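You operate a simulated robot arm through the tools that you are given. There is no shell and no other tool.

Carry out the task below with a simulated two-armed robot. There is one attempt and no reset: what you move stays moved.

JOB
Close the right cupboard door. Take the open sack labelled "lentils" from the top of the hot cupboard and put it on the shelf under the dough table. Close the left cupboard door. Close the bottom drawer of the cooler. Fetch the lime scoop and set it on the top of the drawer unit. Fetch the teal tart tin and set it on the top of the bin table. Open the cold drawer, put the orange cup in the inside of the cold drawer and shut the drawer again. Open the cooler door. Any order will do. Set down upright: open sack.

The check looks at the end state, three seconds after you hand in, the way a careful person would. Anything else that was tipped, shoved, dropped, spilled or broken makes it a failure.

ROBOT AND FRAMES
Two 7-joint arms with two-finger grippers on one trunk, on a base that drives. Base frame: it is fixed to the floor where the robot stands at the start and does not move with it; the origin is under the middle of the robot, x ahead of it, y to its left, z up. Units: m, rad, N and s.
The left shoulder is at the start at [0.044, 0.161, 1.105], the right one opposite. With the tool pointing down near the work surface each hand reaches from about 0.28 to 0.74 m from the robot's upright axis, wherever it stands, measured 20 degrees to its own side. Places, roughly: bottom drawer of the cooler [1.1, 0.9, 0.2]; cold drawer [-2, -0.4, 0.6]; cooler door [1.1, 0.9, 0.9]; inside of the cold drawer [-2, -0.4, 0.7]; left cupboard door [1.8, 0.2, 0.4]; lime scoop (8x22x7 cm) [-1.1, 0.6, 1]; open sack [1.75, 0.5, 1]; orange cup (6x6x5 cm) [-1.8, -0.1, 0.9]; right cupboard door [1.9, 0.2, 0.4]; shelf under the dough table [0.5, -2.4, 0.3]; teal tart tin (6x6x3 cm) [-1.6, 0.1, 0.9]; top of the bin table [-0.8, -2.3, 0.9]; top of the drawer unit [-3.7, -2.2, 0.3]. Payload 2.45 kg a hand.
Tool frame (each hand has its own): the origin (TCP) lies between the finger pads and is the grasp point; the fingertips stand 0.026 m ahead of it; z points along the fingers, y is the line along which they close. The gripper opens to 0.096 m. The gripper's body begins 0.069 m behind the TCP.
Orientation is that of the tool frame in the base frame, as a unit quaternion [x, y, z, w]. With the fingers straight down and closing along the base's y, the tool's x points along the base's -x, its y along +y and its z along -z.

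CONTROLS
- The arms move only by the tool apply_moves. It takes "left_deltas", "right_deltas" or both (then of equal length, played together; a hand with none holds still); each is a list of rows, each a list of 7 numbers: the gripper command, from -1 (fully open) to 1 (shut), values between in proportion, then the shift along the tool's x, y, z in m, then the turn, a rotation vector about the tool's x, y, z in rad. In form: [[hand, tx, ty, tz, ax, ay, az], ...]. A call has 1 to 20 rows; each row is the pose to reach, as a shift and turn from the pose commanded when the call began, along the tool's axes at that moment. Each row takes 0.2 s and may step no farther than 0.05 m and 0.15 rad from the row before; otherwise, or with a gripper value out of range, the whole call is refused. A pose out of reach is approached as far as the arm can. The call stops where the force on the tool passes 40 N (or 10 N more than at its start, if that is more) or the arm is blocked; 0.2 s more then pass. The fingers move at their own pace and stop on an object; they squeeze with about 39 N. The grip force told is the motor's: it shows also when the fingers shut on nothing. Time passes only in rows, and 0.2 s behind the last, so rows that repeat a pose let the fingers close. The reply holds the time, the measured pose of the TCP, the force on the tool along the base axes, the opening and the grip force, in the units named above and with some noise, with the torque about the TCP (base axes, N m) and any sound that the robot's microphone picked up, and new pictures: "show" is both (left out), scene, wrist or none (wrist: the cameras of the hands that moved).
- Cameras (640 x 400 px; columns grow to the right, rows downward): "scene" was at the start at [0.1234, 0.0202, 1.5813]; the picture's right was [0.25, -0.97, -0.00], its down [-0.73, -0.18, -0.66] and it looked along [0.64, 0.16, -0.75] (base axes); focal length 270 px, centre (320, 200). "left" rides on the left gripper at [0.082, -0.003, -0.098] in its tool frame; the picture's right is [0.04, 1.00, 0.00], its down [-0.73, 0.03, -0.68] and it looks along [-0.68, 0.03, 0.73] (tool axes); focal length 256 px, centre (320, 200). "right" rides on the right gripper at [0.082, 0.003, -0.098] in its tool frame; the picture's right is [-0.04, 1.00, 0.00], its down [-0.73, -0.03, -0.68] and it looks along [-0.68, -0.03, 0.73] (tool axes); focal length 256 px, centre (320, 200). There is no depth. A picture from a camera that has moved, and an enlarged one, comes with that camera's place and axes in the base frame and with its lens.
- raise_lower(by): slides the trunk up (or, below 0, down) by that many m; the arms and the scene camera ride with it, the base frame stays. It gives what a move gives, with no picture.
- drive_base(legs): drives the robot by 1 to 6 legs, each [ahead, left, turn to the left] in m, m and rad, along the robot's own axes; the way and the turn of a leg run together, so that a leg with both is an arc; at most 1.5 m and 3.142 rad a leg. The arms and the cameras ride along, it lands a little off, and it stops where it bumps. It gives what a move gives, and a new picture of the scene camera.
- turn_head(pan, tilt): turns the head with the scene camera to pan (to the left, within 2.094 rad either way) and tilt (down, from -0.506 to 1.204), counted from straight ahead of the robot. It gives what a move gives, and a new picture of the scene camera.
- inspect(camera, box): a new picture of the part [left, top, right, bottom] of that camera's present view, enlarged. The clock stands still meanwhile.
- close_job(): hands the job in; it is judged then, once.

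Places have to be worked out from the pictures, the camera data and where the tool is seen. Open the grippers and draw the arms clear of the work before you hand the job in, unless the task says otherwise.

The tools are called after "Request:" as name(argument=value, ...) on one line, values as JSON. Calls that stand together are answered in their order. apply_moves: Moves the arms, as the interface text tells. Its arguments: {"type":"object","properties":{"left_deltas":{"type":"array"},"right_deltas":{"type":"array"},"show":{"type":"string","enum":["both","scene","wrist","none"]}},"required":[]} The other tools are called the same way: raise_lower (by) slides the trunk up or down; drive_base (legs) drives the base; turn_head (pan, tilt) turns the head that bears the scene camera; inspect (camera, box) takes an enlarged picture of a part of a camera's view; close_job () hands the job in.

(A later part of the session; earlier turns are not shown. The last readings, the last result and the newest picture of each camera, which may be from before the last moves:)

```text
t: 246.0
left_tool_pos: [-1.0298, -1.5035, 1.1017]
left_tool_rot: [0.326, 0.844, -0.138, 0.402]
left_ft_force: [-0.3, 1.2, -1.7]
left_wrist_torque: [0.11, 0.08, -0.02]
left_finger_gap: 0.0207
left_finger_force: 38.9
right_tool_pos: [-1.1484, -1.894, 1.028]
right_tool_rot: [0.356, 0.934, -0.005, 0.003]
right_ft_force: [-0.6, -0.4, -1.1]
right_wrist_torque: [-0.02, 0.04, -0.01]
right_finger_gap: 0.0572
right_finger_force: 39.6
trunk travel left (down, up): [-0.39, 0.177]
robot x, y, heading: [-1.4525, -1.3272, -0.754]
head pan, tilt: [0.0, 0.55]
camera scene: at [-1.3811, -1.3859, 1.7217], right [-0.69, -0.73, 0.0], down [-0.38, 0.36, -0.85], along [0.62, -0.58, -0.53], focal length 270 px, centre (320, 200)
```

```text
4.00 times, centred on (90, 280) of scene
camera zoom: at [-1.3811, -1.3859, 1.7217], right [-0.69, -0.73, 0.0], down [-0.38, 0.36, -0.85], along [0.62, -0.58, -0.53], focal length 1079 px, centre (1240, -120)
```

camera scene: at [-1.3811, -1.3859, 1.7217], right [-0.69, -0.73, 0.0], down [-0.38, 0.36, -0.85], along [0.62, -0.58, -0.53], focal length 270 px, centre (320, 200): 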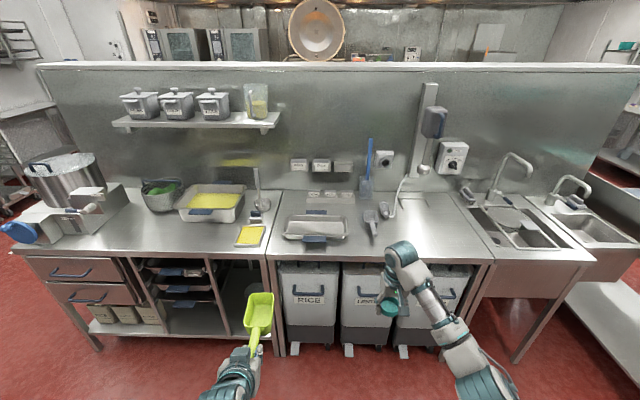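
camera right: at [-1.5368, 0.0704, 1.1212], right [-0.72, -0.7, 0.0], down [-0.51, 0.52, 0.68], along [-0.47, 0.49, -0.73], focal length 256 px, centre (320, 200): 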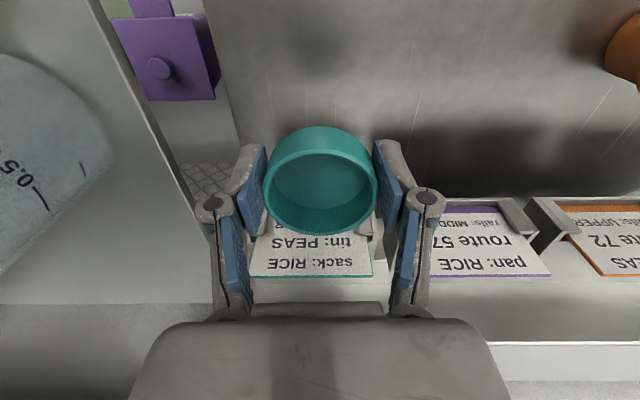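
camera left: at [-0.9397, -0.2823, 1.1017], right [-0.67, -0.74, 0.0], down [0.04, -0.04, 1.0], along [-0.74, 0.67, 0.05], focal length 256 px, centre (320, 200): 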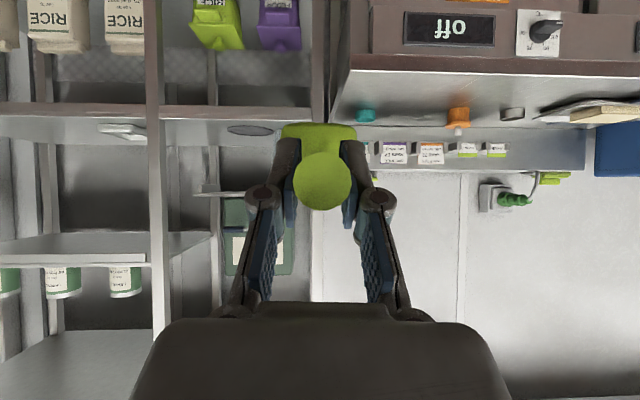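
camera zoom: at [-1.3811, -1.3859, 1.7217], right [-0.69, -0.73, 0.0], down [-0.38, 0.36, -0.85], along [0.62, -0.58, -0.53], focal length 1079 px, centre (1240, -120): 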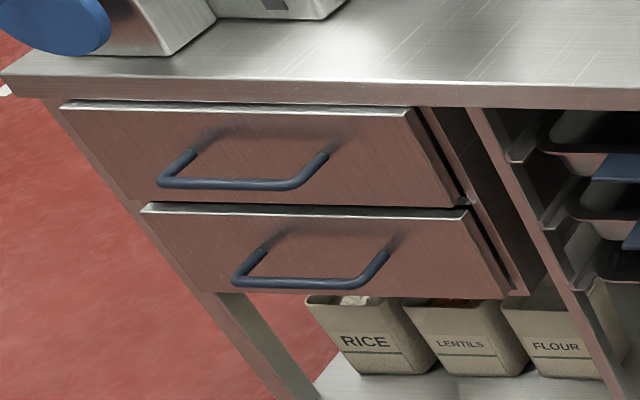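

The island's shut drawers stand proud of their frame in the same way as the cooler drawer now does, so that drawer is shut. For the tin I choose a free spot on the bin table near u≈1.0, w≈−2.40 and drive there.

Request:
drive_base(legs=[[0, -0.23, -0.031], [0.4, 0, 0]])

Request:
turn_head(pan=-0.25, tilt=0.95)

Request:
inspect(camera="right", box=[0, 0, 640, 400])

```text
t: 249.8
left_tool_pos: [-0.9153, -1.969, 1.1042]
left_tool_rot: [0.342, 0.837, -0.145, 0.401]
left_ft_force: [-0.5, 0.3, -1.4]
left_wrist_torque: [0.05, 0.08, 0.0]
left_finger_gap: 0.021
left_finger_force: 38.8
right_tool_pos: [-1.0498, -2.3579, 1.0272]
right_tool_rot: [0.375, 0.927, -0.003, 0.004]
right_ft_force: [0.9, -0.3, -0.6]
right_wrist_torque: [0.0, -0.01, 0.01]
right_finger_gap: 0.0572
right_finger_force: 39.2
trunk travel left (down, up): [-0.39, 0.177]
robot x, y, heading: [-1.3255, -1.7776, -0.797]
head pan, tilt: [0.0, 0.55]
camera scene: at [-1.2622, -1.84, 1.7218], right [-0.71, -0.7, 0.0], down [-0.37, 0.37, -0.85], along [0.6, -0.61, -0.53], focal length 270 px, centre (320, 200)
```

scene: 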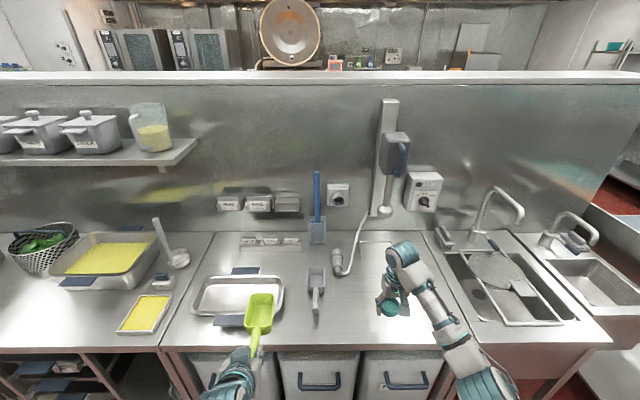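

```text
t: 250.7
left_tool_pos: [-0.9168, -1.969, 1.1034]
left_tool_rot: [0.344, 0.837, -0.143, 0.4]
left_ft_force: [-0.2, -0.5, -1.1]
left_wrist_torque: [0.04, 0.05, 0.0]
left_finger_gap: 0.0208
left_finger_force: 39.0
right_tool_pos: [-1.0511, -2.356, 1.0282]
right_tool_rot: [0.374, 0.927, -0.004, 0.004]
right_ft_force: [-0.4, 0.1, -0.6]
right_wrist_torque: [-0.02, -0.01, 0.0]
right_finger_gap: 0.0572
right_finger_force: 39.2
trunk travel left (down, up): [-0.39, 0.177]
robot x, y, heading: [-1.3262, -1.7736, -0.788]
head pan, tilt: [-0.25, 0.949]
camera scene: at [-1.2882, -1.8397, 1.6889], right [-0.86, -0.51, 0.0], down [-0.41, 0.7, -0.58], along [0.29, -0.5, -0.81], focal length 270 px, centre (320, 200)
```

scene: 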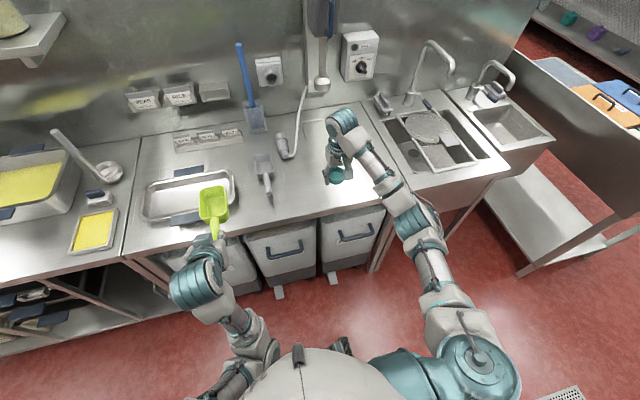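

```text
1.00 times, centred on (320, 200) of right (not enlarged: the box is as wide or as high as the picture)
camera zoom: at [-1.107, -2.2958, 1.1268], right [0.72, 0.69, 0.0], down [0.5, -0.52, 0.69], along [0.47, -0.5, -0.73], focal length 256 px, centre (320, 200)
```

zoom: 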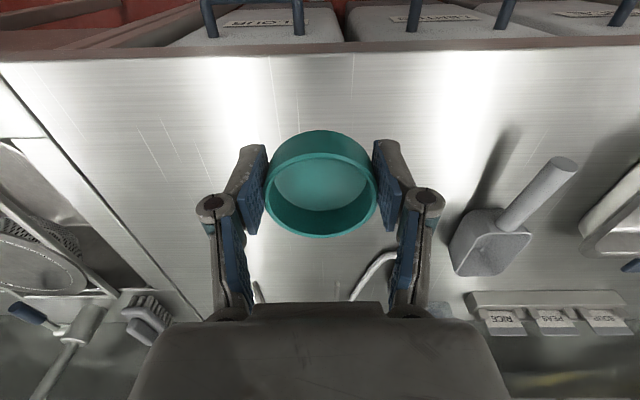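

The tin would be right at the table's edge (u≈0.92), so I drive 9 cm further in, then lower it most of the way.

Request:
drive_base(legs=[[0.09, 0, 0]])

Request:
apply_moves(right_deltas=[[1, 0, 0, 0.03, 0, 0, 0], [1, 0, 0, 0.06, 0, 0, 0], [1, 0, 0, 0.085, 0, 0, 0], [1, 0, 0, 0.1, 0, 0, 0], [1, 0, 0, 0.11, 0, 0, 0]], show="wrist")

```text
t: 251.8
left_tool_pos: [-0.855, -2.0342, 1.103]
left_tool_rot: [0.345, 0.837, -0.145, 0.4]
left_ft_force: [-0.2, 0.6, 0.1]
left_wrist_torque: [0.07, 0.1, -0.01]
left_finger_gap: 0.0206
left_finger_force: 39.6
right_tool_pos: [-0.987, -2.4208, 1.0291]
right_tool_rot: [0.374, 0.927, -0.004, 0.004]
right_ft_force: [0.4, 0.3, -0.2]
right_wrist_torque: [0.03, 0.01, 0.0]
right_finger_gap: 0.0572
right_finger_force: 39.1
trunk travel left (down, up): [-0.39, 0.177]
robot x, y, heading: [-1.2597, -1.8429, -0.792]
head pan, tilt: [-0.25, 0.949]
camera scene: at [-1.2276, -1.9029, 1.689], right [-0.86, -0.5, 0.0], down [-0.41, 0.7, -0.58], along [0.29, -0.5, -0.81], focal length 270 px, centre (320, 200)
```

scene: 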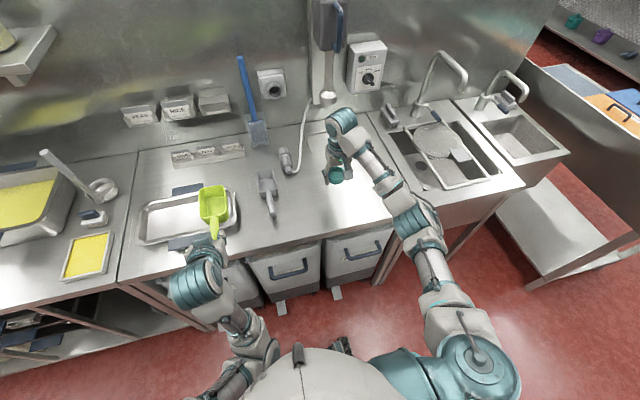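

```text
t: 253.0
left_tool_pos: [-0.8546, -2.0351, 1.1008]
left_tool_rot: [0.346, 0.838, -0.143, 0.397]
left_ft_force: [0.8, 0.6, -1.3]
left_wrist_torque: [0.04, 0.04, 0.05]
left_finger_gap: 0.0209
left_finger_force: 39.1
right_tool_pos: [-0.9888, -2.4196, 0.9193]
right_tool_rot: [0.376, 0.927, -0.005, 0.004]
right_ft_force: [-0.1, 1.0, 0.4]
right_wrist_torque: [0.0, -0.01, 0.0]
right_finger_gap: 0.0575
right_finger_force: 39.4
trunk travel left (down, up): [-0.39, 0.177]
robot x, y, heading: [-1.2602, -1.8386, -0.789]
head pan, tilt: [-0.25, 0.949]
camera right: at [-1.0449, -2.3601, 1.0167], right [0.72, 0.69, 0.0], down [0.5, -0.52, 0.69], along [0.47, -0.5, -0.73], focal length 256 px, centre (320, 200)
```

right: 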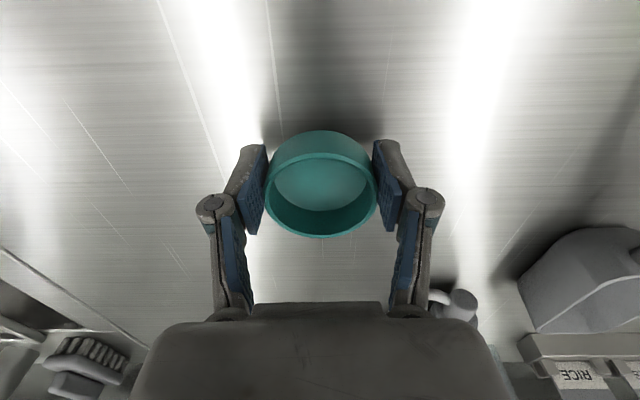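

No contact yet at z≈0.919. I lower in 4 mm steps until the table takes the load.

Request:
apply_moves(right_deltas=[[1, 0, 0, 0.005, 0, 0, 0], [1, 0, 0, 0.009, 0, 0, 0], [1, 0, 0, 0.013, 0, 0, 0], [1, 0, 0, 0.016, 0, 0, 0]], show="none")

```text
t: 254.0
left_tool_pos: [-0.8557, -2.0333, 1.1021]
left_tool_rot: [0.347, 0.838, -0.142, 0.396]
left_ft_force: [0.2, -0.5, -0.2]
left_wrist_torque: [0.07, 0.07, -0.01]
left_finger_gap: 0.0208
left_finger_force: 39.1
right_tool_pos: [-0.9883, -2.4196, 0.9035]
right_tool_rot: [0.375, 0.927, -0.004, 0.004]
right_ft_force: [0.4, 0.3, 0.7]
right_wrist_torque: [0.02, 0.01, 0.01]
right_finger_gap: 0.057
right_finger_force: 38.4
trunk travel left (down, up): [-0.39, 0.177]
robot x, y, heading: [-1.2639, -1.8406, -0.792]
head pan, tilt: [-0.25, 0.949]
```

Request:
apply_moves(right_deltas=[[1, 0, 0, 0.003, 0, 0, 0], [1, 0, 0, 0.006, 0, 0, 0], [1, 0, 0, 0.009, 0, 0, 0], [1, 0, 0, 0.011, 0, 0, 0]], show="wrist")

```text
t: 254.8
left_tool_pos: [-0.856, -2.0325, 1.1025]
left_tool_rot: [0.346, 0.838, -0.143, 0.398]
left_ft_force: [-0.1, 0.7, -0.8]
left_wrist_torque: [0.07, 0.07, 0.0]
left_finger_gap: 0.0206
left_finger_force: 39.2
right_tool_pos: [-0.9876, -2.4207, 0.9028]
right_tool_rot: [0.375, 0.927, -0.006, 0.01]
right_ft_force: [-8.1, 7.0, 16.5]
right_wrist_torque: [0.68, -0.07, 0.35]
right_finger_gap: 0.0573
right_finger_force: 39.0
trunk travel left (down, up): [-0.39, 0.177]
robot x, y, heading: [-1.263, -1.8399, -0.798]
head pan, tilt: [-0.25, 0.949]
stopped in row 4 (right hand): the force on the tool passed its limit at 43 N (the readings are from after the stop); the commanded pose is now the measured one
camera right: at [-1.0449, -2.3602, 0.9999], right [0.72, 0.69, 0.0], down [0.5, -0.52, 0.7], along [0.48, -0.5, -0.72], focal length 256 px, centre (320, 200)
```

right: 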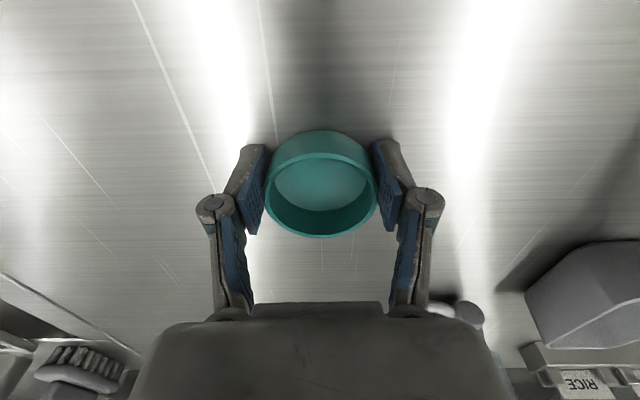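

The tin has touched down (contact force at z≈0.903). I ease up 1 mm, open the fingers, and lift away.

Request:
apply_moves(right_deltas=[[1, 0, 0, -0.001, 0, 0, 0], [0.2, 0, 0, -0.001, 0, 0, 0], [-0.4, 0, 0, -0.001, 0, 0, 0], [-1, 0, 0, -0.001, 0, 0, 0], [-1, 0, 0, -0.001, 0, 0, 0], [-1, 0, 0, -0.03, 0, 0, 0], [-1, 0, 0, -0.07, 0, 0, 0], [-1, 0, 0, -0.12, 0, 0, 0]], show="wrist")

```text
t: 256.6
left_tool_pos: [-0.8569, -2.0343, 1.1028]
left_tool_rot: [0.347, 0.838, -0.142, 0.397]
left_ft_force: [0.2, 0.1, -0.1]
left_wrist_torque: [0.08, 0.07, 0.01]
left_finger_gap: 0.021
left_finger_force: 39.5
right_tool_pos: [-0.9881, -2.42, 1.0203]
right_tool_rot: [0.374, 0.927, -0.006, 0.01]
right_ft_force: [-0.5, 0.2, -0.9]
right_wrist_torque: [0.0, 0.04, 0.0]
right_finger_gap: 0.0962
right_finger_force: 0.2
trunk travel left (down, up): [-0.39, 0.177]
robot x, y, heading: [-1.263, -1.8396, -0.793]
head pan, tilt: [-0.25, 0.949]
camera right: at [-1.0463, -2.359, 1.1165], right [0.72, 0.69, 0.0], down [0.5, -0.52, 0.7], along [0.48, -0.5, -0.72], focal length 256 px, centre (320, 200)
```

right: 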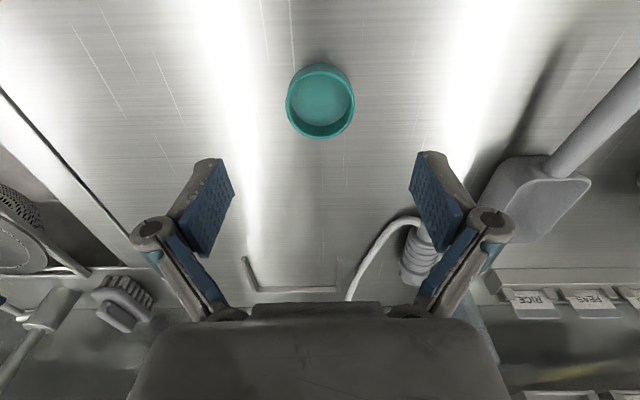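

The tin stands on the bin table. I back away and turn to face down the aisle toward the drawer unit.

Request:
drive_base(legs=[[-0.5, 0, 0], [0, 0, -1.571]])

Request:
turn_head(pan=-0.3, tilt=0.45)

```text
t: 263.4
left_tool_pos: [-1.8115, -1.8852, 1.1018]
left_tool_rot: [0.84, 0.343, -0.381, 0.178]
left_ft_force: [0.1, -0.2, -0.9]
left_wrist_torque: [0.06, -0.09, 0.01]
left_finger_gap: 0.021
left_finger_force: 39.4
right_tool_pos: [-2.1953, -1.7495, 1.0205]
right_tool_rot: [0.923, 0.386, -0.011, 0.002]
right_ft_force: [-0.5, -0.6, 0.5]
right_wrist_torque: [0.0, -0.01, 0.0]
right_finger_gap: 0.096
right_finger_force: 0.2
trunk travel left (down, up): [-0.39, 0.177]
robot x, y, heading: [-1.6124, -1.4843, -2.372]
head pan, tilt: [-0.25, 0.949]
camera scene: at [-1.6798, -1.5164, 1.6889], right [-0.49, 0.87, 0.0], down [0.71, 0.4, -0.58], along [-0.5, -0.29, -0.82], focal length 270 px, centre (320, 200)
```

scene: 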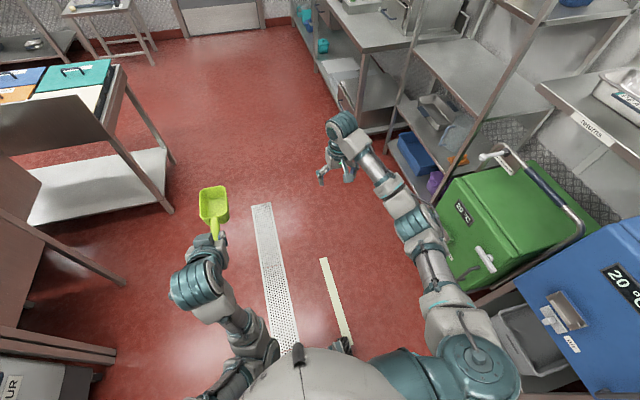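

```text
t: 264.4
left_tool_pos: [-1.8119, -1.8843, 1.1016]
left_tool_rot: [0.841, 0.341, -0.38, 0.18]
left_ft_force: [-0.6, -0.7, -0.3]
left_wrist_torque: [0.09, -0.09, 0.01]
left_finger_gap: 0.0207
left_finger_force: 38.7
right_tool_pos: [-2.1942, -1.747, 1.0214]
right_tool_rot: [0.923, 0.385, -0.013, 0.003]
right_ft_force: [0.0, -0.4, -0.1]
right_wrist_torque: [-0.02, -0.01, -0.01]
right_finger_gap: 0.0959
right_finger_force: 0.1
trunk travel left (down, up): [-0.39, 0.177]
robot x, y, heading: [-1.6191, -1.4824, -2.369]
head pan, tilt: [-0.3, 0.45]
camera scene: at [-1.699, -1.5216, 1.7307], right [-0.45, 0.89, 0.0], down [0.39, 0.2, -0.9], along [-0.8, -0.4, -0.44], focal length 270 px, centre (320, 200)
```

scene: 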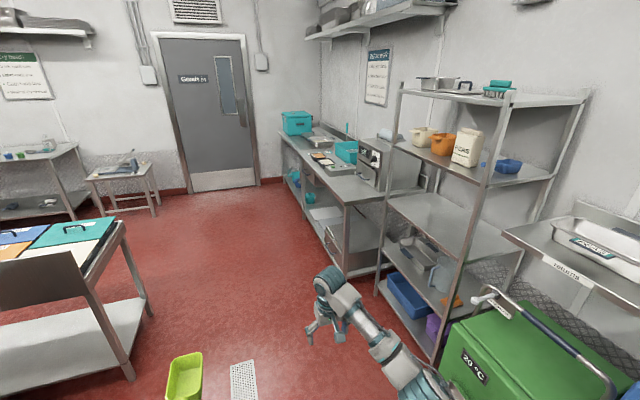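

I enlarge the far table, where a low drawer unit seems to stand underneath.

Request:
inspect(camera="scene", box=[270, 100, 450, 290])

```text
2.11 times, centred on (360, 195) of scene
camera zoom: at [-1.699, -1.5216, 1.7307], right [-0.45, 0.89, 0.0], down [0.39, 0.2, -0.9], along [-0.8, -0.4, -0.44], focal length 568 px, centre (236, 210)
```

zoom: 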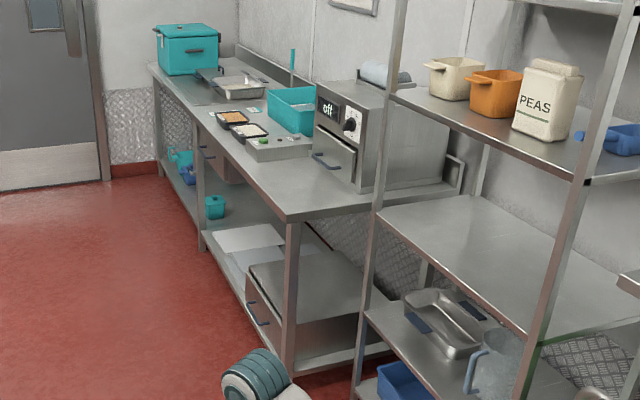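

The drawer unit is the low steel box under the near end of the far table (about u −0.86…−1.35, w −3.95…−4.35). I drive down the aisle and turn to face it.

Request:
drive_base(legs=[[1.5, 0, 0.0], [0, 0, -1.558]])

Request:
turn_head(pan=0.3, tilt=0.75)

```text
t: 275.5
left_tool_pos: [-3.091, -2.3621, 1.1013]
left_tool_rot: [0.847, -0.325, -0.4, -0.128]
left_ft_force: [-0.6, -0.1, -1.7]
left_wrist_torque: [-0.09, -0.07, -0.01]
left_finger_gap: 0.0209
left_finger_force: 39.8
right_tool_pos: [-2.979, -1.9712, 1.0212]
right_tool_rot: [0.937, -0.35, -0.012, -0.007]
right_ft_force: [0.2, 0.5, -0.2]
right_wrist_torque: [-0.03, 0.03, -0.02]
right_finger_gap: 0.0957
right_finger_force: 0.0
trunk travel left (down, up): [-0.39, 0.177]
robot x, y, heading: [-2.675, -2.5328, 2.399]
head pan, tilt: [-0.3, 0.45]
camera scene: at [-2.7233, -2.4505, 1.7308], right [0.86, 0.51, 0.0], down [0.22, -0.38, -0.9], along [-0.46, 0.77, -0.44], focal length 270 px, centre (320, 200)
```

scene: 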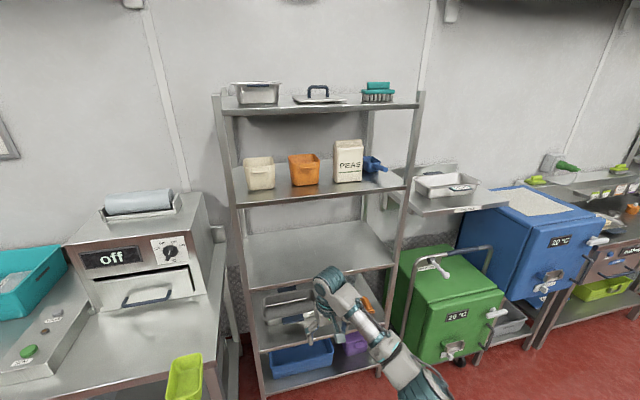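

```text
t: 276.5
left_tool_pos: [-3.0892, -2.3622, 1.1021]
left_tool_rot: [0.847, -0.326, -0.401, -0.127]
left_ft_force: [0.6, 0.1, -0.5]
left_wrist_torque: [-0.06, -0.07, 0.01]
left_finger_gap: 0.0208
left_finger_force: 38.5
right_tool_pos: [-2.9763, -1.9725, 1.0244]
right_tool_rot: [0.937, -0.349, -0.014, -0.007]
right_ft_force: [0.6, 0.5, 0.5]
right_wrist_torque: [0.0, 0.01, 0.03]
right_finger_gap: 0.096
right_finger_force: 0.1
trunk travel left (down, up): [-0.39, 0.177]
robot x, y, heading: [-2.6796, -2.5366, 2.402]
head pan, tilt: [0.3, 0.75]
camera scene: at [-2.751, -2.4939, 1.7045], right [0.42, 0.91, 0.0], down [0.62, -0.29, -0.73], along [-0.66, 0.31, -0.68], focal length 270 px, centre (320, 200)
```

scene: 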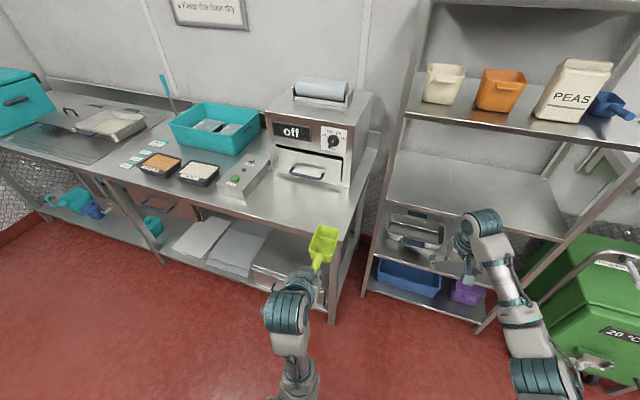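

I correct the heading, slide left in front of the drawer unit, lower the trunk, and draw the right hand back while bringing the scoop lower.

Request:
drive_base(legs=[[0, 0.3, -0.046]])

Request:
raise_lower(by=-0.33)

Request:
apply_moves(left_deltas=[[1, 0.031, 0, 0.026, 0, 0, 0], [1, 0.061, 0, 0.052, 0, 0, 0], [1, 0.092, 0, 0.077, 0, 0, 0], [1, 0.122, 0, 0.103, 0, 0, 0], [1, 0.153, 0, 0.129, 0, 0, 0], [1, 0.184, 0, 0.155, 0, 0, 0], [1, 0.214, 0, 0.18, 0, 0, 0], [1, 0.23, 0, 0.193, 0, 0, 0]], right_deltas=[[-1, 0.03, 0, 0, 0, 0, 0], [-1, 0.06, 0, 0, 0, 0, 0], [-1, 0.09, 0, 0, 0, 0, 0], [-1, 0.12, 0, 0, 0, 0, 0], [-1, 0.15, 0, 0, 0, 0, 0], [-1, 0.18, 0, 0, 0, 0, 0], [-1, 0.2, 0, 0, 0, 0, 0], [-1, 0.2, 0, 0, 0, 0, 0]])

```text
t: 278.6
left_tool_pos: [-3.2779, -2.5501, 1.1019]
left_tool_rot: [0.836, -0.354, -0.398, -0.132]
left_ft_force: [-1.3, -0.2, -1.1]
left_wrist_torque: [-0.05, -0.13, -0.07]
left_finger_gap: 0.0209
left_finger_force: 38.7
right_tool_pos: [-3.1462, -2.1678, 1.0206]
right_tool_rot: [0.927, -0.376, -0.015, 0.0]
right_ft_force: [0.7, -0.7, 0.0]
right_wrist_torque: [0.01, 0.05, -0.02]
right_finger_gap: 0.0961
right_finger_force: 0.1
trunk travel left (down, up): [-0.39, 0.177]
robot x, y, heading: [-2.8927, -2.7508, 2.353]
head pan, tilt: [0.3, 0.75]
camera scene: at [-2.943, -2.6941, 1.7046], right [0.47, 0.88, -0.02], down [0.6, -0.33, -0.73], along [-0.65, 0.34, -0.68], focal length 270 px, centre (320, 200)
```

scene: 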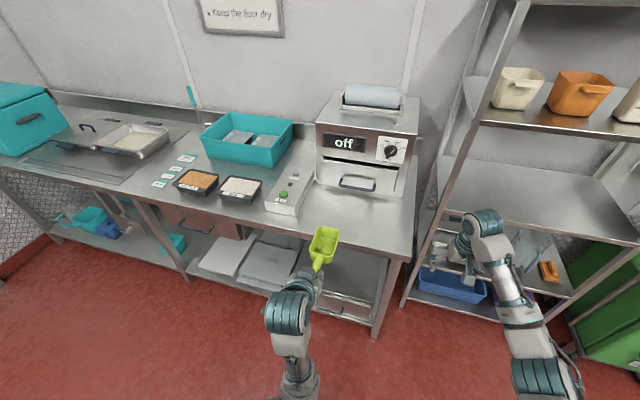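

```text
t: 281.8
left_tool_pos: [-3.2849, -2.5589, 0.6093]
left_tool_rot: [0.897, -0.385, -0.208, -0.058]
left_ft_force: [0.6, 0.7, -0.2]
left_wrist_torque: [-0.05, -0.06, 0.04]
left_finger_gap: 0.0208
left_finger_force: 38.9
right_tool_pos: [-3.1522, -2.1778, 0.6958]
right_tool_rot: [0.927, -0.375, -0.015, -0.006]
right_ft_force: [0.5, -0.1, 0.5]
right_wrist_torque: [-0.02, 0.03, 0.01]
right_finger_gap: 0.0961
right_finger_force: 0.1
trunk travel left (down, up): [-0.06, 0.507]
robot x, y, heading: [-2.8884, -2.7547, 2.352]
head pan, tilt: [0.3, 0.75]
```

```text
t: 283.6
left_tool_pos: [-3.2078, -2.6618, 0.3388]
left_tool_rot: [0.898, -0.382, -0.21, -0.062]
left_ft_force: [0.9, 0.5, 0.5]
left_wrist_torque: [-0.02, -0.04, -0.01]
left_finger_gap: 0.0207
left_finger_force: 39.0
left hand out of reach, approached as far as the arm can: row 1, 2
right_tool_pos: [-3.0088, -2.3176, 0.6875]
right_tool_rot: [0.927, -0.376, -0.014, -0.007]
right_ft_force: [0.0, 0.0, -0.6]
right_wrist_torque: [-0.01, 0.01, -0.04]
right_finger_gap: 0.0961
right_finger_force: 0.1
trunk travel left (down, up): [-0.06, 0.507]
robot x, y, heading: [-2.8892, -2.7531, 2.349]
head pan, tilt: [0.3, 0.75]
camera scene: at [-3.1441, -2.5227, 1.3393], right [0.47, 0.88, 0.0], down [0.6, -0.32, -0.73], along [-0.64, 0.34, -0.68], focal length 270 px, centre (320, 200)
camera right: at [-2.9509, -2.3797, 0.7841], right [-0.72, -0.69, 0.0], down [-0.49, 0.51, 0.7], along [-0.48, 0.51, -0.71], focal length 256 px, centre (320, 200)
camera left: at [-3.1218, -2.7388, 0.3945], right [-0.69, -0.73, 0.03], down [-0.25, 0.28, 0.93], along [-0.68, 0.63, -0.37], focal length 256 px, centre (320, 200)
```

scene: 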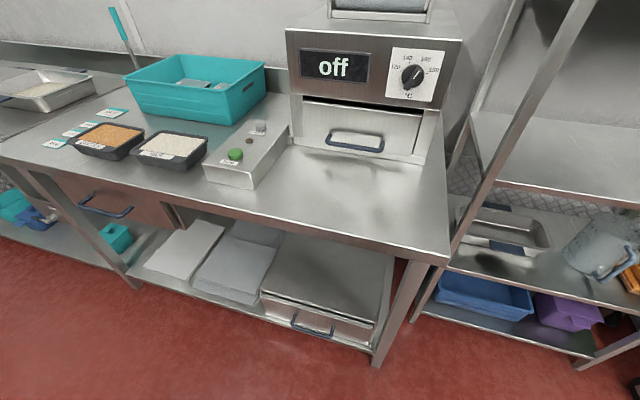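
right: 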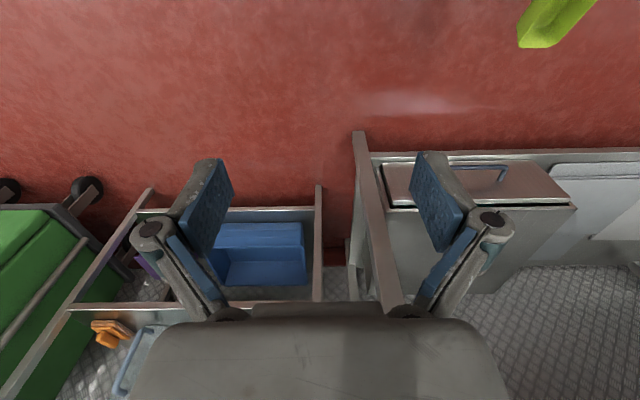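
left: 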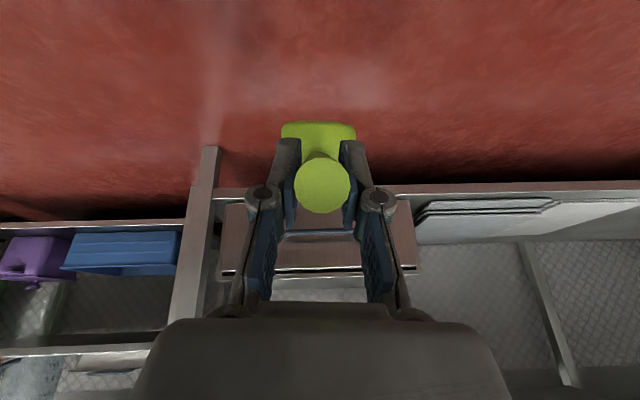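

Lowering the trunk made the left hand droop (scoop nose 25° down). I restore the pitch and move the hand 0.2 m forward and 0.12 m up; the unit's top is at z≈0.327, front u≈−0.895, w −4.39…−3.94.

Request:
apply_moves(left_deltas=[[1, -0.039, 0, -0.004, 0.007, -0.072, 0], [1, -0.077, 0, -0.008, 0.014, -0.144, 0], [1, -0.116, 0, -0.012, 0.021, -0.216, 0], [1, -0.155, 0, -0.016, 0.028, -0.289, 0], [1, -0.193, 0, -0.02, 0.035, -0.361, 0], [1, -0.232, 0, -0.024, 0.042, -0.433, 0], [1, -0.232, 0, -0.024, 0.042, -0.433, 0]])

```text
t: 285.2
left_tool_pos: [-3.3431, -2.5156, 0.4605]
left_tool_rot: [0.83, -0.365, -0.391, -0.161]
left_ft_force: [-0.1, 0.1, -0.2]
left_wrist_torque: [-0.04, -0.06, -0.01]
left_finger_gap: 0.0206
left_finger_force: 38.3
right_tool_pos: [-3.0099, -2.317, 0.6889]
right_tool_rot: [0.927, -0.375, -0.013, -0.008]
right_ft_force: [0.1, 0.6, -0.5]
right_wrist_torque: [0.02, 0.01, 0.02]
right_finger_gap: 0.096
right_finger_force: 0.1
trunk travel left (down, up): [-0.06, 0.507]
robot x, y, heading: [-2.8884, -2.7474, 2.352]
head pan, tilt: [0.3, 0.75]
camera scene: at [-3.1454, -2.5228, 1.3391], right [0.47, 0.88, 0.0], down [0.6, -0.32, -0.73], along [-0.64, 0.34, -0.69], focal length 270 px, centre (320, 200)
camera left: at [-3.2546, -2.6057, 0.4633], right [-0.71, -0.7, -0.01], down [0.02, -0.04, 1.0], along [-0.7, 0.71, 0.05], focal length 256 px, centre (320, 200)
```

scene: 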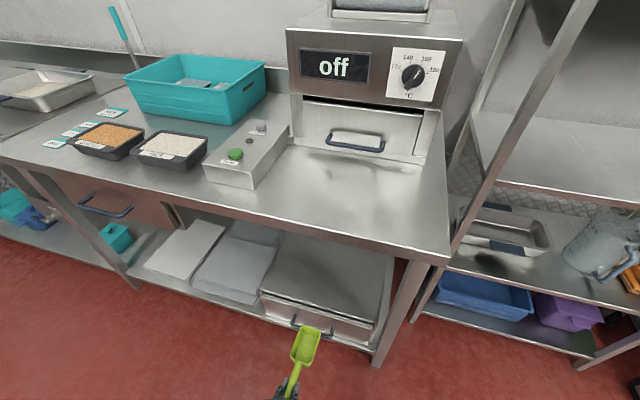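
left: 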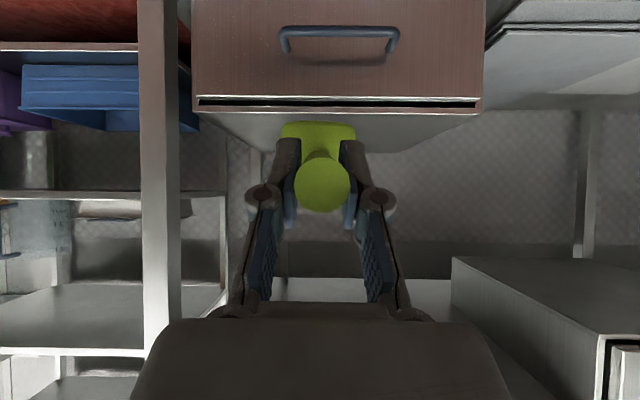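

The scoop is level again and straight in front of the unit, 9 cm above its top. I drive 0.25 m closer.

Request:
drive_base(legs=[[0.25, 0, 0]])

Request:
inspect(camera="left", box=[0, 0, 640, 400])

```text
t: 287.0
left_tool_pos: [-3.5213, -2.3388, 0.461]
left_tool_rot: [0.83, -0.364, -0.39, -0.16]
left_ft_force: [-0.3, -0.7, -1.0]
left_wrist_torque: [-0.08, -0.05, 0.0]
left_finger_gap: 0.0209
left_finger_force: 38.6
right_tool_pos: [-3.1872, -2.1407, 0.6882]
right_tool_rot: [0.927, -0.375, -0.013, -0.007]
right_ft_force: [0.0, -0.5, -1.0]
right_wrist_torque: [0.0, 0.05, 0.01]
right_finger_gap: 0.0962
right_finger_force: 0.0
trunk travel left (down, up): [-0.06, 0.507]
robot x, y, heading: [-3.0603, -2.5764, 2.353]
head pan, tilt: [0.3, 0.75]
camera scene: at [-3.3221, -2.3445, 1.3388], right [0.47, 0.88, 0.0], down [0.6, -0.32, -0.73], along [-0.64, 0.34, -0.69], focal length 270 px, centre (320, 200)
```

scene: 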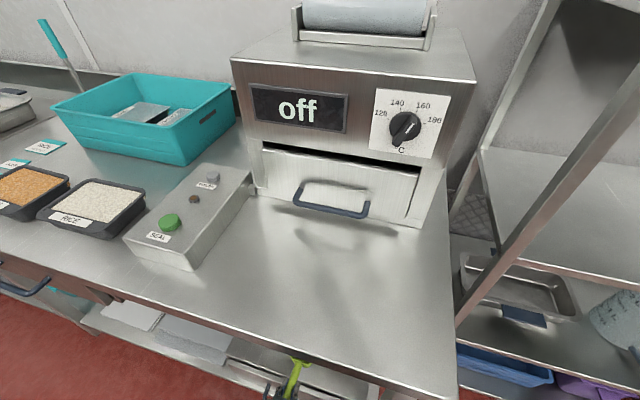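

```text
1.00 times, centred on (320, 200) of left (not enlarged: the box is as wide or as high as the picture)
camera zoom: at [-3.4304, -2.4281, 0.4628], right [-0.71, -0.7, -0.01], down [0.02, -0.04, 1.0], along [-0.7, 0.71, 0.05], focal length 256 px, centre (320, 200)
```

zoom: 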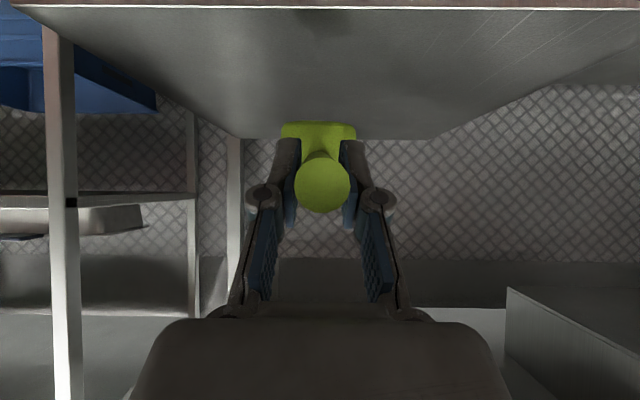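

The scoop is over the unit's top (which reaches back to u≈−1.40). I extend 16.5 cm forward, then lower 7.5 cm.

Request:
apply_moves(left_deltas=[[1, -0.026, 0, 0.031, 0, 0, 0], [1, -0.053, 0, 0.063, 0, 0, 0], [1, -0.08, 0, 0.095, 0, 0, 0], [1, -0.106, 0, 0.126, 0, 0, 0], [1, -0.091, 0, 0.139, 0, 0, 0], [1, -0.076, 0, 0.152, 0, 0, 0], [1, -0.061, 0, 0.164, 0, 0, 0], [1, -0.049, 0, 0.174, 0, 0, 0]], show="wrist")

```text
t: 288.8
left_tool_pos: [-3.6343, -2.2195, 0.3926]
left_tool_rot: [0.828, -0.363, -0.396, -0.162]
left_ft_force: [0.6, 0.4, 6.7]
left_wrist_torque: [0.98, 0.92, 0.03]
left_finger_gap: 0.0208
left_finger_force: 39.2
right_tool_pos: [-3.1841, -2.1427, 0.6914]
right_tool_rot: [0.927, -0.375, -0.016, -0.009]
right_ft_force: [0.3, 0.3, 0.1]
right_wrist_torque: [-0.01, -0.01, 0.01]
right_finger_gap: 0.0955
right_finger_force: 0.0
trunk travel left (down, up): [-0.06, 0.507]
robot x, y, heading: [-3.0618, -2.576, 2.351]
head pan, tilt: [0.3, 0.75]
camera left: at [-3.5456, -2.3087, 0.3924], right [-0.71, -0.7, -0.01], down [0.03, -0.05, 1.0], along [-0.7, 0.71, 0.06], focal length 256 px, centre (320, 200)
```

left: 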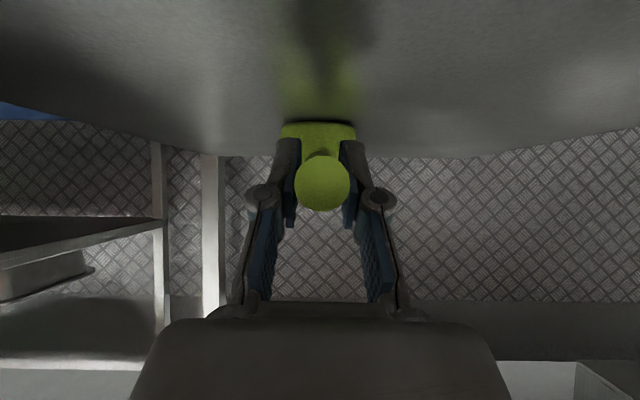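

The scoop's nose touches first (torque shows contact about 0.2 m ahead). I tilt the nose up by 0.13 rad and then lower the rest.

Request:
apply_moves(left_deltas=[[1, -0.003, 0, -0.003, 0, -0.065, 0], [1, -0.003, 0, -0.003, 0, -0.13, 0], [1, 0.003, 0, 0.003, 0, -0.13, 0], [1, 0.009, 0, 0.008, 0, -0.13, 0], [1, 0.014, 0, 0.012, 0, -0.13, 0]], show="none")

```text
t: 290.0
left_tool_pos: [-3.6337, -2.2179, 0.3762]
left_tool_rot: [0.8, -0.352, -0.449, -0.186]
left_ft_force: [4.4, -5.6, 21.2]
left_wrist_torque: [1.08, 1.0, 0.01]
left_finger_gap: 0.0214
left_finger_force: 39.1
right_tool_pos: [-3.1833, -2.1434, 0.6919]
right_tool_rot: [0.927, -0.374, -0.017, -0.009]
right_ft_force: [-0.6, -0.6, 0.5]
right_wrist_torque: [-0.01, 0.0, 0.03]
right_finger_gap: 0.0959
right_finger_force: 0.0
trunk travel left (down, up): [-0.06, 0.507]
robot x, y, heading: [-3.0589, -2.5719, 2.352]
head pan, tilt: [0.3, 0.75]
```

Now the load is spread nearer the bowl (21 N). I ease up 4 mm, then open the fingers and look.

Request:
apply_moves(left_deltas=[[1, -0.002, 0, -0.002, 0, 0, 0], [1, -0.003, 0, -0.003, 0, 0, 0], [1, -0.003, 0, -0.003, 0, 0, 0]], show="wrist")

```text
t: 290.8
left_tool_pos: [-3.633, -2.2192, 0.3754]
left_tool_rot: [0.802, -0.352, -0.445, -0.184]
left_ft_force: [-1.2, 3.5, 13.4]
left_wrist_torque: [0.86, 0.72, -0.07]
left_finger_gap: 0.0205
left_finger_force: 38.5
right_tool_pos: [-3.1839, -2.1414, 0.6897]
right_tool_rot: [0.926, -0.377, -0.017, -0.009]
right_ft_force: [0.6, 0.3, 0.1]
right_wrist_torque: [-0.01, -0.01, 0.01]
right_finger_gap: 0.096
right_finger_force: 0.1
trunk travel left (down, up): [-0.06, 0.507]
robot x, y, heading: [-3.063, -2.5767, 2.347]
head pan, tilt: [0.3, 0.75]
camera left: at [-3.5439, -2.3098, 0.3597], right [-0.71, -0.7, -0.02], down [0.11, -0.14, 0.98], along [-0.69, 0.7, 0.18], focal length 256 px, centre (320, 200)
```

left: 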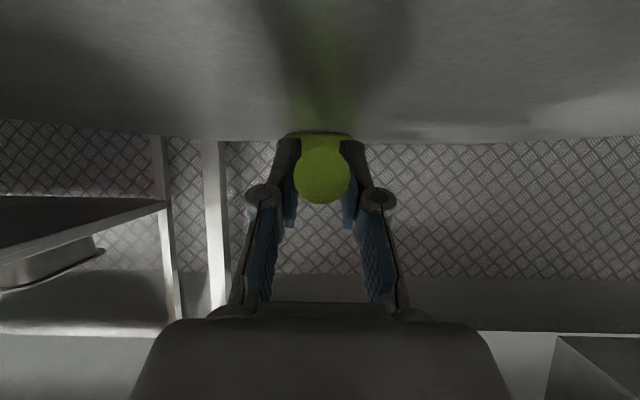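

I open the fingers now and check how the scoop settles.

Request:
apply_moves(left_deltas=[[0.5, 0, 0, 0, 0, 0, 0], [0, 0, 0, 0, 0, 0, 0], [-0.5, 0, 0, 0, 0, 0, 0], [-1, 0, 0, 0, 0, 0, 0], [-1, 0, 0, 0, 0, 0, 0]], show="wrist")

```text
t: 292.0
left_tool_pos: [-3.6327, -2.2212, 0.3753]
left_tool_rot: [0.803, -0.353, -0.444, -0.184]
left_ft_force: [0.5, -0.6, -0.2]
left_wrist_torque: [-0.01, 0.0, 0.03]
left_finger_gap: 0.0961
left_finger_force: 0.0
right_tool_pos: [-3.1838, -2.1412, 0.6911]
right_tool_rot: [0.926, -0.376, -0.015, -0.009]
right_ft_force: [0.4, 0.1, -0.5]
right_wrist_torque: [0.01, 0.0, 0.0]
right_finger_gap: 0.096
right_finger_force: 0.0
trunk travel left (down, up): [-0.06, 0.507]
robot x, y, heading: [-3.062, -2.5764, 2.346]
head pan, tilt: [0.3, 0.75]
camera left: at [-3.5441, -2.3098, 0.3592], right [-0.71, -0.7, -0.02], down [0.11, -0.14, 0.98], along [-0.69, 0.7, 0.18], focal length 256 px, centre (320, 200)
```

left: 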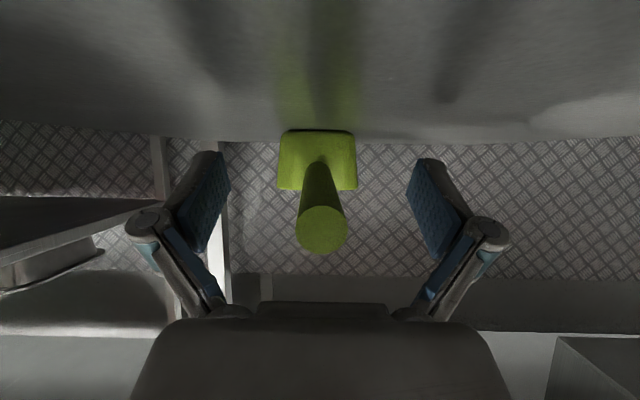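

The scoop rests on its own with the handle tilted up, free between the fingers. I draw the hand straight back.

Request:
apply_moves(left_deltas=[[-1, 0.016, 0, -0.025, 0, 0, 0], [-1, 0.035, 0, -0.055, 0, 0, 0], [-1, 0.055, 0, -0.088, 0, 0, 0], [-1, 0.077, 0, -0.122, 0, 0, 0], [-1, 0.1, 0, -0.157, 0, 0, 0]], show="wrist")

Request:
drive_base(legs=[[-0.3, 0, 0]])

Request:
inspect(camera="scene", box=[230, 200, 430, 360])

```text
t: 293.2
left_tool_pos: [-3.5035, -2.3586, 0.3764]
left_tool_rot: [0.802, -0.353, -0.446, -0.185]
left_ft_force: [0.0, 0.3, -0.1]
left_wrist_torque: [-0.01, -0.02, 0.03]
left_finger_gap: 0.096
left_finger_force: 0.0
right_tool_pos: [-3.1846, -2.143, 0.6903]
right_tool_rot: [0.927, -0.375, -0.015, -0.009]
right_ft_force: [-0.4, 0.9, 1.5]
right_wrist_torque: [-0.01, -0.03, -0.01]
right_finger_gap: 0.0958
right_finger_force: 0.1
trunk travel left (down, up): [-0.06, 0.507]
robot x, y, heading: [-3.0633, -2.5751, 2.346]
head pan, tilt: [0.3, 0.75]
camera left: at [-3.4153, -2.4477, 0.3591], right [-0.71, -0.7, -0.02], down [0.12, -0.14, 0.98], along [-0.69, 0.7, 0.18], focal length 256 px, centre (320, 200)
```

left: 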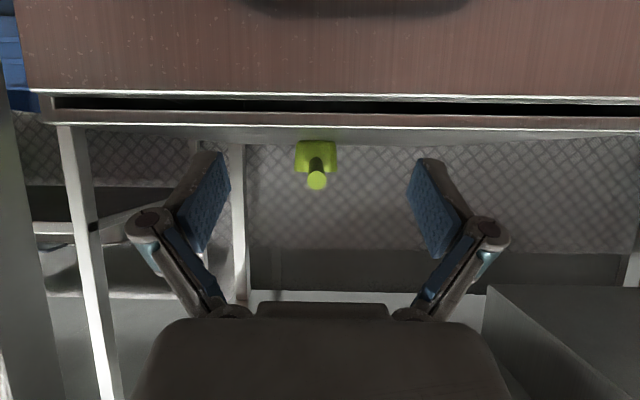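

```text
t: 295.3
left_tool_pos: [-3.2915, -2.5738, 0.3754]
left_tool_rot: [0.802, -0.352, -0.445, -0.184]
left_ft_force: [0.1, 0.0, 1.1]
left_wrist_torque: [0.0, -0.01, -0.01]
left_finger_gap: 0.096
left_finger_force: 0.0
right_tool_pos: [-2.9723, -2.3572, 0.6905]
right_tool_rot: [0.927, -0.374, -0.015, -0.008]
right_ft_force: [-0.4, -0.1, 0.3]
right_wrist_torque: [0.04, -0.02, 0.02]
right_finger_gap: 0.0962
right_finger_force: 0.0
trunk travel left (down, up): [-0.06, 0.507]
robot x, y, heading: [-2.8495, -2.7897, 2.352]
head pan, tilt: [0.3, 0.75]
camera scene: at [-3.1079, -2.5615, 1.3394], right [0.47, 0.88, 0.0], down [0.6, -0.32, -0.73], along [-0.64, 0.34, -0.68], focal length 270 px, centre (320, 200)
```

scene: 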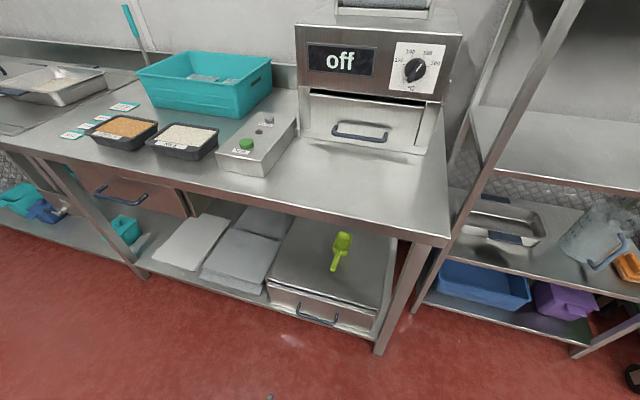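

```text
2.50 times, centred on (330, 280) of scene
camera zoom: at [-3.1079, -2.5615, 1.3394], right [0.47, 0.88, 0.0], down [0.6, -0.32, -0.73], along [-0.64, 0.34, -0.68], focal length 674 px, centre (295, 0)
```

zoom: 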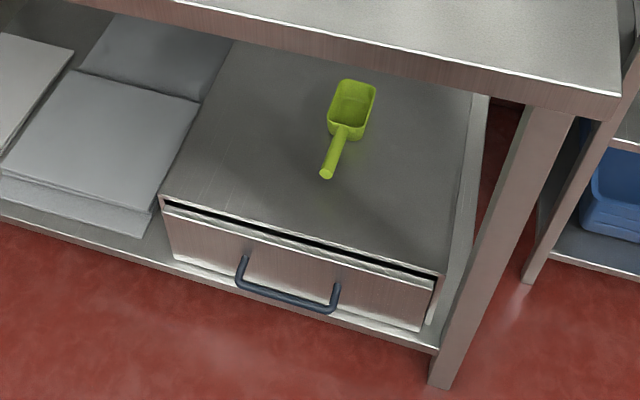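

The scoop lies on top of the drawer unit. Next is the cold drawer and the orange cup: I raise the trunk, set the left hand vertical again, and drive back along the aisle.

Request:
raise_lower(by=0.23)

Request:
apply_moves(left_deltas=[[-1, 0, 0, 0, 0, 0.1, 0], [-1, 0, 0, 0, 0, 0.2, 0], [-1, 0, 0, 0, 0, 0.3, 0], [-1, 0, 0, 0, 0, 0.4, 0], [-1, 0, 0, 0, 0, 0.5, 0], [-1, 0, 0, 0, 0, 0.6, 0], [-1, 0, 0, 0, 0, 0.7, 0], [-1, 0, 0, 0, 0, 0.8, 0], [-1, 0, 0, 0, 0, 0.9, 0], [-1, 0, 0, 0, 0, 1.0, 0]], show="none")

Request:
drive_base(legs=[[0, -1.15, 0], [0, -1.15, 0]])

Request:
turn_head(pan=0.0, tilt=0.65)

```text
t: 297.7
left_tool_pos: [-3.2902, -2.5753, 0.6056]
left_tool_rot: [0.802, -0.352, -0.446, -0.184]
left_ft_force: [0.2, 0.0, 0.7]
left_wrist_torque: [0.02, -0.02, -0.03]
left_finger_gap: 0.096
left_finger_force: 0.1
right_tool_pos: [-2.9718, -2.3586, 0.9208]
right_tool_rot: [0.927, -0.375, -0.016, -0.009]
right_ft_force: [0.2, 0.8, 0.2]
right_wrist_torque: [0.01, 0.0, 0.01]
right_finger_gap: 0.096
right_finger_force: 0.0
trunk travel left (down, up): [-0.29, 0.277]
robot x, y, heading: [-2.8482, -2.7901, 2.354]
head pan, tilt: [0.3, 0.75]
```

```text
t: 299.9
left_tool_pos: [-3.2911, -2.5751, 0.6055]
left_tool_rot: [0.918, -0.396, -0.006, 0.007]
left_ft_force: [0.1, -1.0, 0.1]
left_wrist_torque: [0.0, -0.01, 0.01]
left_finger_gap: 0.0961
left_finger_force: 0.0
right_tool_pos: [-2.9709, -2.3573, 0.9212]
right_tool_rot: [0.927, -0.374, -0.017, -0.009]
right_ft_force: [-0.8, -0.2, -0.1]
right_wrist_torque: [0.01, 0.03, 0.02]
right_finger_gap: 0.0962
right_finger_force: 0.0
trunk travel left (down, up): [-0.29, 0.277]
robot x, y, heading: [-2.8516, -2.7918, 2.348]
head pan, tilt: [0.3, 0.75]
```

```text
t: 311.2
left_tool_pos: [-1.6396, -0.972, 0.6052]
left_tool_rot: [0.912, -0.409, -0.008, 0.006]
left_ft_force: [0.2, 0.9, 0.8]
left_wrist_torque: [0.0, 0.01, -0.02]
left_finger_gap: 0.0959
left_finger_force: 0.0
right_tool_pos: [-1.315, -0.7642, 0.9228]
right_tool_rot: [0.922, -0.387, -0.017, -0.01]
right_ft_force: [0.2, 0.0, 0.2]
right_wrist_torque: [0.01, 0.0, 0.01]
right_finger_gap: 0.0963
right_finger_force: 0.0
trunk travel left (down, up): [-0.29, 0.277]
robot x, y, heading: [-1.205, -1.1953, 2.327]
head pan, tilt: [0.3, 0.75]
camera scene: at [-1.3033, -1.1257, 1.6041], right [0.49, 0.87, 0.0], down [0.59, -0.34, -0.73], along [-0.64, 0.36, -0.68], focal length 270 px, centre (320, 200)
```

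scene: 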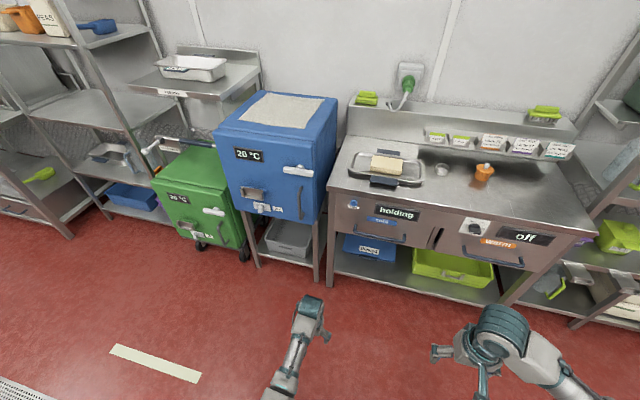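

```text
t: 312.0
left_tool_pos: [-1.6389, -0.9736, 0.6068]
left_tool_rot: [0.912, -0.409, -0.008, 0.006]
left_ft_force: [0.5, 0.0, 0.5]
left_wrist_torque: [-0.02, -0.04, -0.01]
left_finger_gap: 0.0956
left_finger_force: 0.0
right_tool_pos: [-1.313, -0.766, 0.9227]
right_tool_rot: [0.922, -0.387, -0.018, -0.01]
right_ft_force: [0.6, 0.3, 0.2]
right_wrist_torque: [0.01, -0.01, 0.02]
right_finger_gap: 0.0964
right_finger_force: 0.0
trunk travel left (down, up): [-0.29, 0.277]
robot x, y, heading: [-1.2056, -1.1969, 2.33]
head pan, tilt: [0.0, 0.649]
camera scene: at [-1.2903, -1.103, 1.6126], right [0.73, 0.69, 0.0], down [0.42, -0.44, -0.79], along [-0.55, 0.58, -0.61], focal length 270 px, centre (320, 200)
```

scene: 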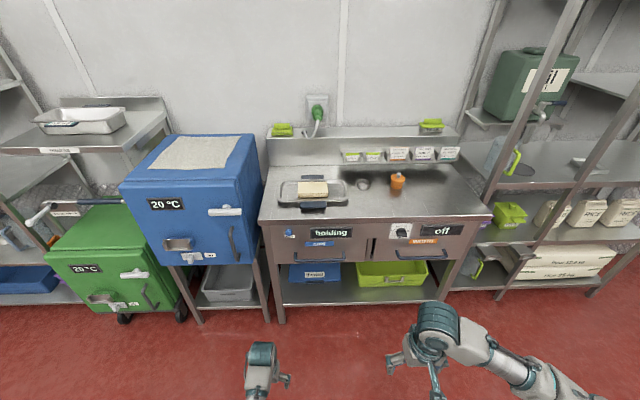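

I enlarge the cold drawer front to see the drawer, its handle and labels.

Request:
inspect(camera="scene", box=[250, 160, 490, 310])

Request:
inspect(camera="scene", box=[260, 205, 380, 280])

```text
2.67 times, centred on (370, 235) of scene
camera zoom: at [-1.2903, -1.103, 1.6126], right [0.73, 0.69, 0.0], down [0.42, -0.44, -0.79], along [-0.55, 0.58, -0.61], focal length 720 px, centre (187, 107)
```

zoom: 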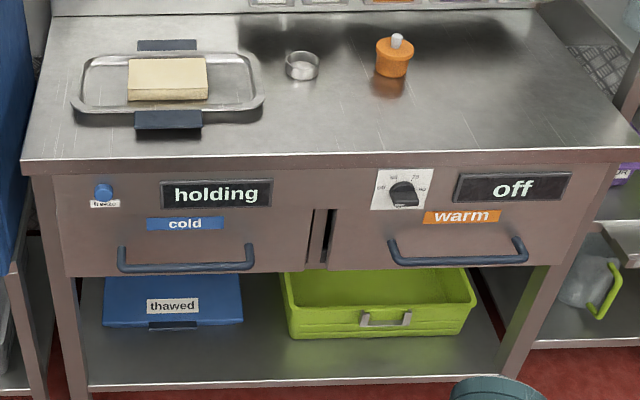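

```text
5.33 times, centred on (320, 242) of scene
camera zoom: at [-1.2903, -1.103, 1.6126], right [0.73, 0.69, 0.0], down [0.42, -0.44, -0.79], along [-0.55, 0.58, -0.61], focal length 1439 px, centre (320, -27)
```

zoom: 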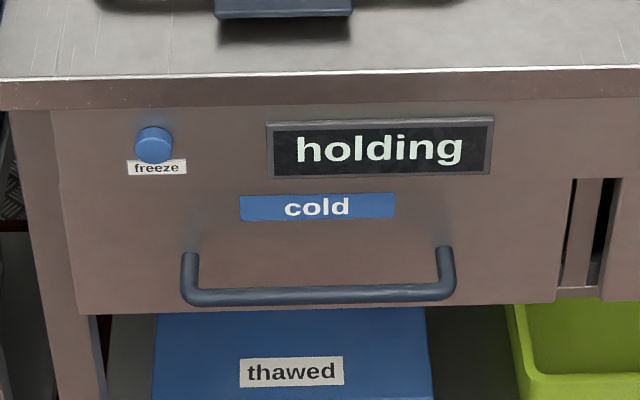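

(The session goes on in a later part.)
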